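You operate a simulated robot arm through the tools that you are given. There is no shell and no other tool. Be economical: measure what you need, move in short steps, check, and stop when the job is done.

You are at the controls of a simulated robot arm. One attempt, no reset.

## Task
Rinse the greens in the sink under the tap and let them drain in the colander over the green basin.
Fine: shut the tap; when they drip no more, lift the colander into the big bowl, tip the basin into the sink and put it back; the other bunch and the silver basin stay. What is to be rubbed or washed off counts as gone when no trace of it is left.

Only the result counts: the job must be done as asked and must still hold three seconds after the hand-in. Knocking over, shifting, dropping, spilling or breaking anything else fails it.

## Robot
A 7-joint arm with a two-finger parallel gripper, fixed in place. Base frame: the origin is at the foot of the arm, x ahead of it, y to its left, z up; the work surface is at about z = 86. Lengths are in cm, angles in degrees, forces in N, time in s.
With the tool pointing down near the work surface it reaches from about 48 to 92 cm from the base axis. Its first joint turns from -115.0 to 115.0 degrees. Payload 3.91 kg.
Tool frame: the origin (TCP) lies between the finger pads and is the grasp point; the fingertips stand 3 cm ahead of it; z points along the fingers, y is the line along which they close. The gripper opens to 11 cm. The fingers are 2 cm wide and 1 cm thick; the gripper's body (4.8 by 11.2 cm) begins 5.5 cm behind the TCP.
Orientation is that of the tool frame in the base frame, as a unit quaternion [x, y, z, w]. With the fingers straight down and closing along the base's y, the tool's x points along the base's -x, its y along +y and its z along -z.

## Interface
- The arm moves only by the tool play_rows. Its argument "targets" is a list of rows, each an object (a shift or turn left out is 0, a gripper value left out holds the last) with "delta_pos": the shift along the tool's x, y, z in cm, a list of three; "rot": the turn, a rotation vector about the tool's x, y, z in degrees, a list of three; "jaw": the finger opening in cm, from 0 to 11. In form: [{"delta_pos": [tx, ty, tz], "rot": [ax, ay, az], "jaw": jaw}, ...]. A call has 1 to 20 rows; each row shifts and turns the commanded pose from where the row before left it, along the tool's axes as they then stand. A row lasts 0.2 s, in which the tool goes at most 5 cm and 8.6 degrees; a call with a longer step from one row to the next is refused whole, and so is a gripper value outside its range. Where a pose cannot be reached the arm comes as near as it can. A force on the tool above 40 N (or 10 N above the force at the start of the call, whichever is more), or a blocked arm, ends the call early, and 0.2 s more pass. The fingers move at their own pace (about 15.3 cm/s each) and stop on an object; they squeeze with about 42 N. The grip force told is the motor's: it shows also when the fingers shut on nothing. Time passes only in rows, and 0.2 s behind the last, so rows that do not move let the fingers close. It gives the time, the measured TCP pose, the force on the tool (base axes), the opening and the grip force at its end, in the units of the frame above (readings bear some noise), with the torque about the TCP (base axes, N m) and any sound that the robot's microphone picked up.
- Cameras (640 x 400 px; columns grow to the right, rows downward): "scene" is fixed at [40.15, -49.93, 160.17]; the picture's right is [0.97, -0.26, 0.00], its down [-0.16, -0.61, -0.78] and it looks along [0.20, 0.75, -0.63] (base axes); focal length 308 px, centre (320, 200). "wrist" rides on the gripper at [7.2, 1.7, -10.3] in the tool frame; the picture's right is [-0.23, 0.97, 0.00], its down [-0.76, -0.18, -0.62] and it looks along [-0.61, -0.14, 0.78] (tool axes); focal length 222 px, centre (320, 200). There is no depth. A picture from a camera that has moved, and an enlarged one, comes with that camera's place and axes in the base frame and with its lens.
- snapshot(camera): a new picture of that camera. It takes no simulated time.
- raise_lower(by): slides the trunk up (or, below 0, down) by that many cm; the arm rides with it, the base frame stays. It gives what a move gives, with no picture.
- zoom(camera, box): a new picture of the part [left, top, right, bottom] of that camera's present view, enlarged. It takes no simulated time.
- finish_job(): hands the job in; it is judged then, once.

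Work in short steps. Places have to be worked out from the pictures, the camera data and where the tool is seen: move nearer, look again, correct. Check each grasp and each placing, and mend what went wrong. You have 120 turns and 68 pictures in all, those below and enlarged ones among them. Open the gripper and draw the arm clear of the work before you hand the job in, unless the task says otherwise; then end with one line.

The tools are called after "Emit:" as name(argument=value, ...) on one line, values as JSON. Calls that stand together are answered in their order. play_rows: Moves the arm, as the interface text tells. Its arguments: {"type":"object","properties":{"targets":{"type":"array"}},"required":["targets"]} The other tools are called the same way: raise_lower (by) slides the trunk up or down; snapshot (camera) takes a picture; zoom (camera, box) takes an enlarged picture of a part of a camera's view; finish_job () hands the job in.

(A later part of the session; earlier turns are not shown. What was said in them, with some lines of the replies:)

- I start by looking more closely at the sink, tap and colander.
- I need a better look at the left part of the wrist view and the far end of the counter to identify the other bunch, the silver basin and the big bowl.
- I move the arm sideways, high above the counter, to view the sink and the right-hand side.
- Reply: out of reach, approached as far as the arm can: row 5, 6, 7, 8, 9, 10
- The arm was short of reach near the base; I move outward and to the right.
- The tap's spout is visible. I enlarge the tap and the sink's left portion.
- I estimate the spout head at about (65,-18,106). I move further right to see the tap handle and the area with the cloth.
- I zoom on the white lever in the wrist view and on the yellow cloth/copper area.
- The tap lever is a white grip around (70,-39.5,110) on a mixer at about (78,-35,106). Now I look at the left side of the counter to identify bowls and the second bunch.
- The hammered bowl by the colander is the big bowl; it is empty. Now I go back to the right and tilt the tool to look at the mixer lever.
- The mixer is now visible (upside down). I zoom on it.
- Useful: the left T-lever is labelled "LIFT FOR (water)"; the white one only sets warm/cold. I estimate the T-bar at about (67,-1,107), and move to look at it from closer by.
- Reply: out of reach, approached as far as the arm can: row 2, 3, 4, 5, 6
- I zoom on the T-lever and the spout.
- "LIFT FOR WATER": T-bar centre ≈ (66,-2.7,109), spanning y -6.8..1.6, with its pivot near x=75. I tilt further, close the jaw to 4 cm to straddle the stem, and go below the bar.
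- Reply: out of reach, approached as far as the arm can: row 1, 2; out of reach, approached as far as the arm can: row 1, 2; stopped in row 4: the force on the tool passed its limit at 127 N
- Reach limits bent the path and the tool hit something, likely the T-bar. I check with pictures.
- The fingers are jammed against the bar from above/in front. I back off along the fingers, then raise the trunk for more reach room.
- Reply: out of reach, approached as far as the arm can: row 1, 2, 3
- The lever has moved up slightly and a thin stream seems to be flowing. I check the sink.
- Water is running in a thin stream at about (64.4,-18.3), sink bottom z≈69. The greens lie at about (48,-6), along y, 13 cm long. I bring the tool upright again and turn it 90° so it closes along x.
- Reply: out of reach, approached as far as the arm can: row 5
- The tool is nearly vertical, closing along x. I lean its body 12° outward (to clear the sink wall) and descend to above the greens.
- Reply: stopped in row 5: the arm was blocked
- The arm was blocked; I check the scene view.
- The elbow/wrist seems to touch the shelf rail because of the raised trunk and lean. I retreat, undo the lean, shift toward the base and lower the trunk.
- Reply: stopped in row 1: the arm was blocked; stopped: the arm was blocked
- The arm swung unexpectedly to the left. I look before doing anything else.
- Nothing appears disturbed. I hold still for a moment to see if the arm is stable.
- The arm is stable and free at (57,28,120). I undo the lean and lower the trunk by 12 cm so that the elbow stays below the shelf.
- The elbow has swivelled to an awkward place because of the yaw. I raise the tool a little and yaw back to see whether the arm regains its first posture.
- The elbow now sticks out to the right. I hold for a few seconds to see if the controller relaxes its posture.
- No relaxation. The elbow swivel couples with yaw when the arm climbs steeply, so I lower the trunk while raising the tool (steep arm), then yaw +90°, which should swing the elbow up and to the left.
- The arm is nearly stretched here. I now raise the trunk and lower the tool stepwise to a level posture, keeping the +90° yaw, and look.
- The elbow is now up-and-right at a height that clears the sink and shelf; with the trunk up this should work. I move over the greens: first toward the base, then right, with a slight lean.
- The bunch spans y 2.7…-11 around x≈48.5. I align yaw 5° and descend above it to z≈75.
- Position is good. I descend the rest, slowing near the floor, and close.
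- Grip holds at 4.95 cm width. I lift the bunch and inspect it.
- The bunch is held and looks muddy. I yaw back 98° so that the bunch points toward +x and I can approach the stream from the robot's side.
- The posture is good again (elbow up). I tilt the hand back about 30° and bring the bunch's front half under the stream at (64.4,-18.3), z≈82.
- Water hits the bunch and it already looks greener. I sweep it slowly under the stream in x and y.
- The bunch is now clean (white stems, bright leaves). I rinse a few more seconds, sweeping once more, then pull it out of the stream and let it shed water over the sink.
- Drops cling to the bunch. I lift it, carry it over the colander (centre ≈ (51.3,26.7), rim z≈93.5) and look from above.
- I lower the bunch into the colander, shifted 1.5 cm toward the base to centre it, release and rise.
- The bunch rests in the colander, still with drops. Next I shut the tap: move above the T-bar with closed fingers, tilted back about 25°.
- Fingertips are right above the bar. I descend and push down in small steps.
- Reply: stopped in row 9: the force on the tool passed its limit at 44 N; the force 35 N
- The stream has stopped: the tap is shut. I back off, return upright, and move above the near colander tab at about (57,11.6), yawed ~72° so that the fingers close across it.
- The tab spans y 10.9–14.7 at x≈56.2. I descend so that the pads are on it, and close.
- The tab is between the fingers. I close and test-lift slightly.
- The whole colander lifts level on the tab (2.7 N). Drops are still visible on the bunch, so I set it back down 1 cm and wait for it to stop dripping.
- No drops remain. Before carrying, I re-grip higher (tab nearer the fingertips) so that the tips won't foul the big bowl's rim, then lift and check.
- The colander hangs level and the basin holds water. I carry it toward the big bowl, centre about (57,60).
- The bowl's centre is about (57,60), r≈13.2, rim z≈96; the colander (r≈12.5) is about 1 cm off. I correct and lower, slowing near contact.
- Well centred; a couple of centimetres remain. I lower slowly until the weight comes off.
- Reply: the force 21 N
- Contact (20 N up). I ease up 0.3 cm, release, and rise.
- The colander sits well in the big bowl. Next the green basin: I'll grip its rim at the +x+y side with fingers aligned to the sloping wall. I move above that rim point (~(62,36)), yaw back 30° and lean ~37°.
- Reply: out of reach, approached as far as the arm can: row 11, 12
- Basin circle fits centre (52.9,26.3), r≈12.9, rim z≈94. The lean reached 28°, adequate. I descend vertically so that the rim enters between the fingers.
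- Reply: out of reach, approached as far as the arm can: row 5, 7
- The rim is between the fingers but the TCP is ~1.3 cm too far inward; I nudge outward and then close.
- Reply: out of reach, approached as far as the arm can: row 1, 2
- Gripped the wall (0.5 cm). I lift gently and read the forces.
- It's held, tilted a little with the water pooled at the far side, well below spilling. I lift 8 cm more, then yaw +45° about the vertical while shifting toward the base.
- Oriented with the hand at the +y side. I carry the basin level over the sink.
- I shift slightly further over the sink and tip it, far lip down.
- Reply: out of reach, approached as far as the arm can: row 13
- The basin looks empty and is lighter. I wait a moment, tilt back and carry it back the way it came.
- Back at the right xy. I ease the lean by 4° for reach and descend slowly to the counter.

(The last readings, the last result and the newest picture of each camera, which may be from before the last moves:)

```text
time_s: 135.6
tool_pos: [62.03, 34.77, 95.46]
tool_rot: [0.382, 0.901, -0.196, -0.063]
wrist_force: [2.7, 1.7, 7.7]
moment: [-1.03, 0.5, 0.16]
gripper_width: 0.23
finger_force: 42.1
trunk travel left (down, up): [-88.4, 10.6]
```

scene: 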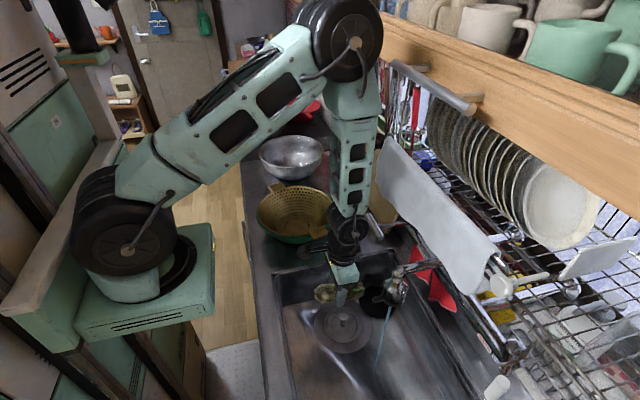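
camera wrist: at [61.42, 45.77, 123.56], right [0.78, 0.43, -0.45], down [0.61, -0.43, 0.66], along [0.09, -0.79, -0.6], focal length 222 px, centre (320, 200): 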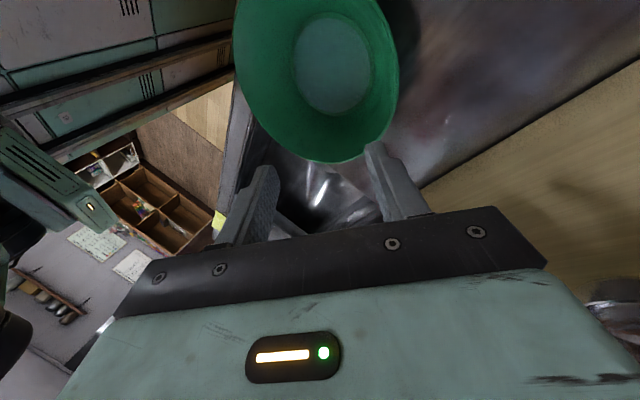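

Contact with the far side of the basin's foot. I continue down gently to flatten it to the grip height of 93.4.

Emit:
play_rows(targets=[{"delta_pos": [0.01, 0.2, 0.45]}, {"delta_pos": [0.01, 0.2, 0.45]}, {"delta_pos": [0.01, 0.2, 0.45]}, {"delta_pos": [0.01, 0.2, 0.45]}, {}])

Emit:
zoom(camera="scene", box=[240, 150, 370, 260])

```text
time_s: 136.8
tool_pos: [61.96, 34.71, 93.32]
tool_rot: [0.382, 0.901, -0.196, -0.063]
wrist_force: [0.5, 7.6, 20.2]
moment: [-2.34, 0.56, -0.17]
gripper_width: 0.68
finger_force: 42.6
trunk travel left (down, up): [-88.4, 10.6]
```

```text
3.64 times, centred on (305, 205) of scene
camera zoom: at [40.15, -49.93, 160.17], right [0.97, -0.26, 0.0], down [-0.16, -0.61, -0.78], along [0.2, 0.75, -0.63], focal length 1122 px, centre (374, 182)
```

zoom: 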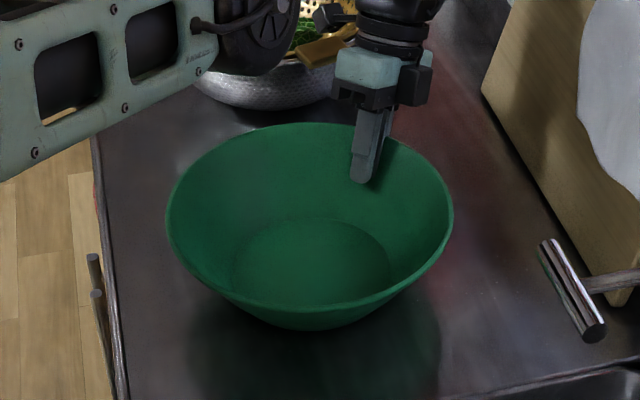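

The basin is empty; compared with before it sits ~1.2 cm too far in +x and 1 cm in +y. I unload slightly, slide it back by (-1,-1), then release and rise.

Emit:
play_rows(targets=[{"delta_pos": [0, -0.24, -0.55]}, {"delta_pos": [0, -0.65, 0.29]}, {"delta_pos": [0, -0.65, 0.29]}, {"delta_pos": [0, 0.24, 0.55]}, {}])

Emit:
play_rows(targets=[{"jaw": 1.5}, {"jaw": 3}, {"jaw": 5}, {"jaw": 6}, {"delta_pos": [0, -0.4, -0.92]}, {"delta_pos": [0, -0.8, -1.83]}, {"delta_pos": [0, -1.6, -3.66]}, {"delta_pos": [0, -1.6, -3.66]}, {"delta_pos": [0, -1.6, -3.66]}, {"delta_pos": [0, -1.6, -3.66]}])

Emit:
snapshot(camera="scene")

```text
time_s: 138.0
tool_pos: [60.95, 33.79, 93.44]
tool_rot: [0.382, 0.901, -0.197, -0.063]
wrist_force: [2.7, 6.0, 17.5]
moment: [-2.3, 0.57, 0.16]
gripper_width: 0.69
finger_force: 42.0
trunk travel left (down, up): [-88.4, 10.6]
```

```text
time_s: 140.2
tool_pos: [60.47, 34.24, 112.23]
tool_rot: [0.382, 0.9, -0.197, -0.064]
wrist_force: [0.2, 0.2, -0.3]
moment: [-0.01, -0.02, -0.02]
gripper_width: 5.97
finger_force: 0.0
trunk travel left (down, up): [-88.4, 10.6]
```

```text
1 pictures are left
```

scene: 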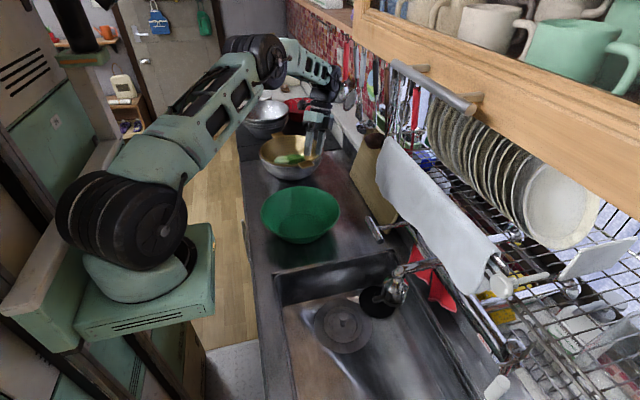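

Everything is in place: basin back within about half a centimetre, colander with greens in the big bowl, tap off. I draw the arm clear.

Emit:
play_rows(targets=[{"delta_pos": [0, -1.2, -2.7]}, {"delta_pos": [0, -1.2, -2.7]}, {"rot": [-8, 0, 0]}, {"rot": [-8, 0, 0]}, {"rot": [-8, 0, 0]}, {"delta_pos": [0, -3, -1]}, {"delta_pos": [0, -3, -1]}, {}, {}, {}])

```text
time_s: 142.4
tool_pos: [56.01, 30.22, 120.24]
tool_rot: [0.388, 0.922, -0.007, 0.018]
wrist_force: [-0.1, 0.5, -0.6]
moment: [0.0, 0.03, -0.02]
gripper_width: 5.99
finger_force: 0.1
trunk travel left (down, up): [-88.4, 10.6]
```

The arm is clear with the gripper open, so I hand the job in.

Emit:
finish_job()

```text
The job is handed in.
```

I rinsed the greens clean, let them drain until no drops showed, and shut the tap. The colander with the greens is in the big bowl, and the green basin is emptied into the sink and back within about half a centimetre of its place. I never saw the other bunch, so I can't confirm it stayed put. I took the hammered bowl next to the colander as the big bowl, and I did not touch any other silver bowl or tray.
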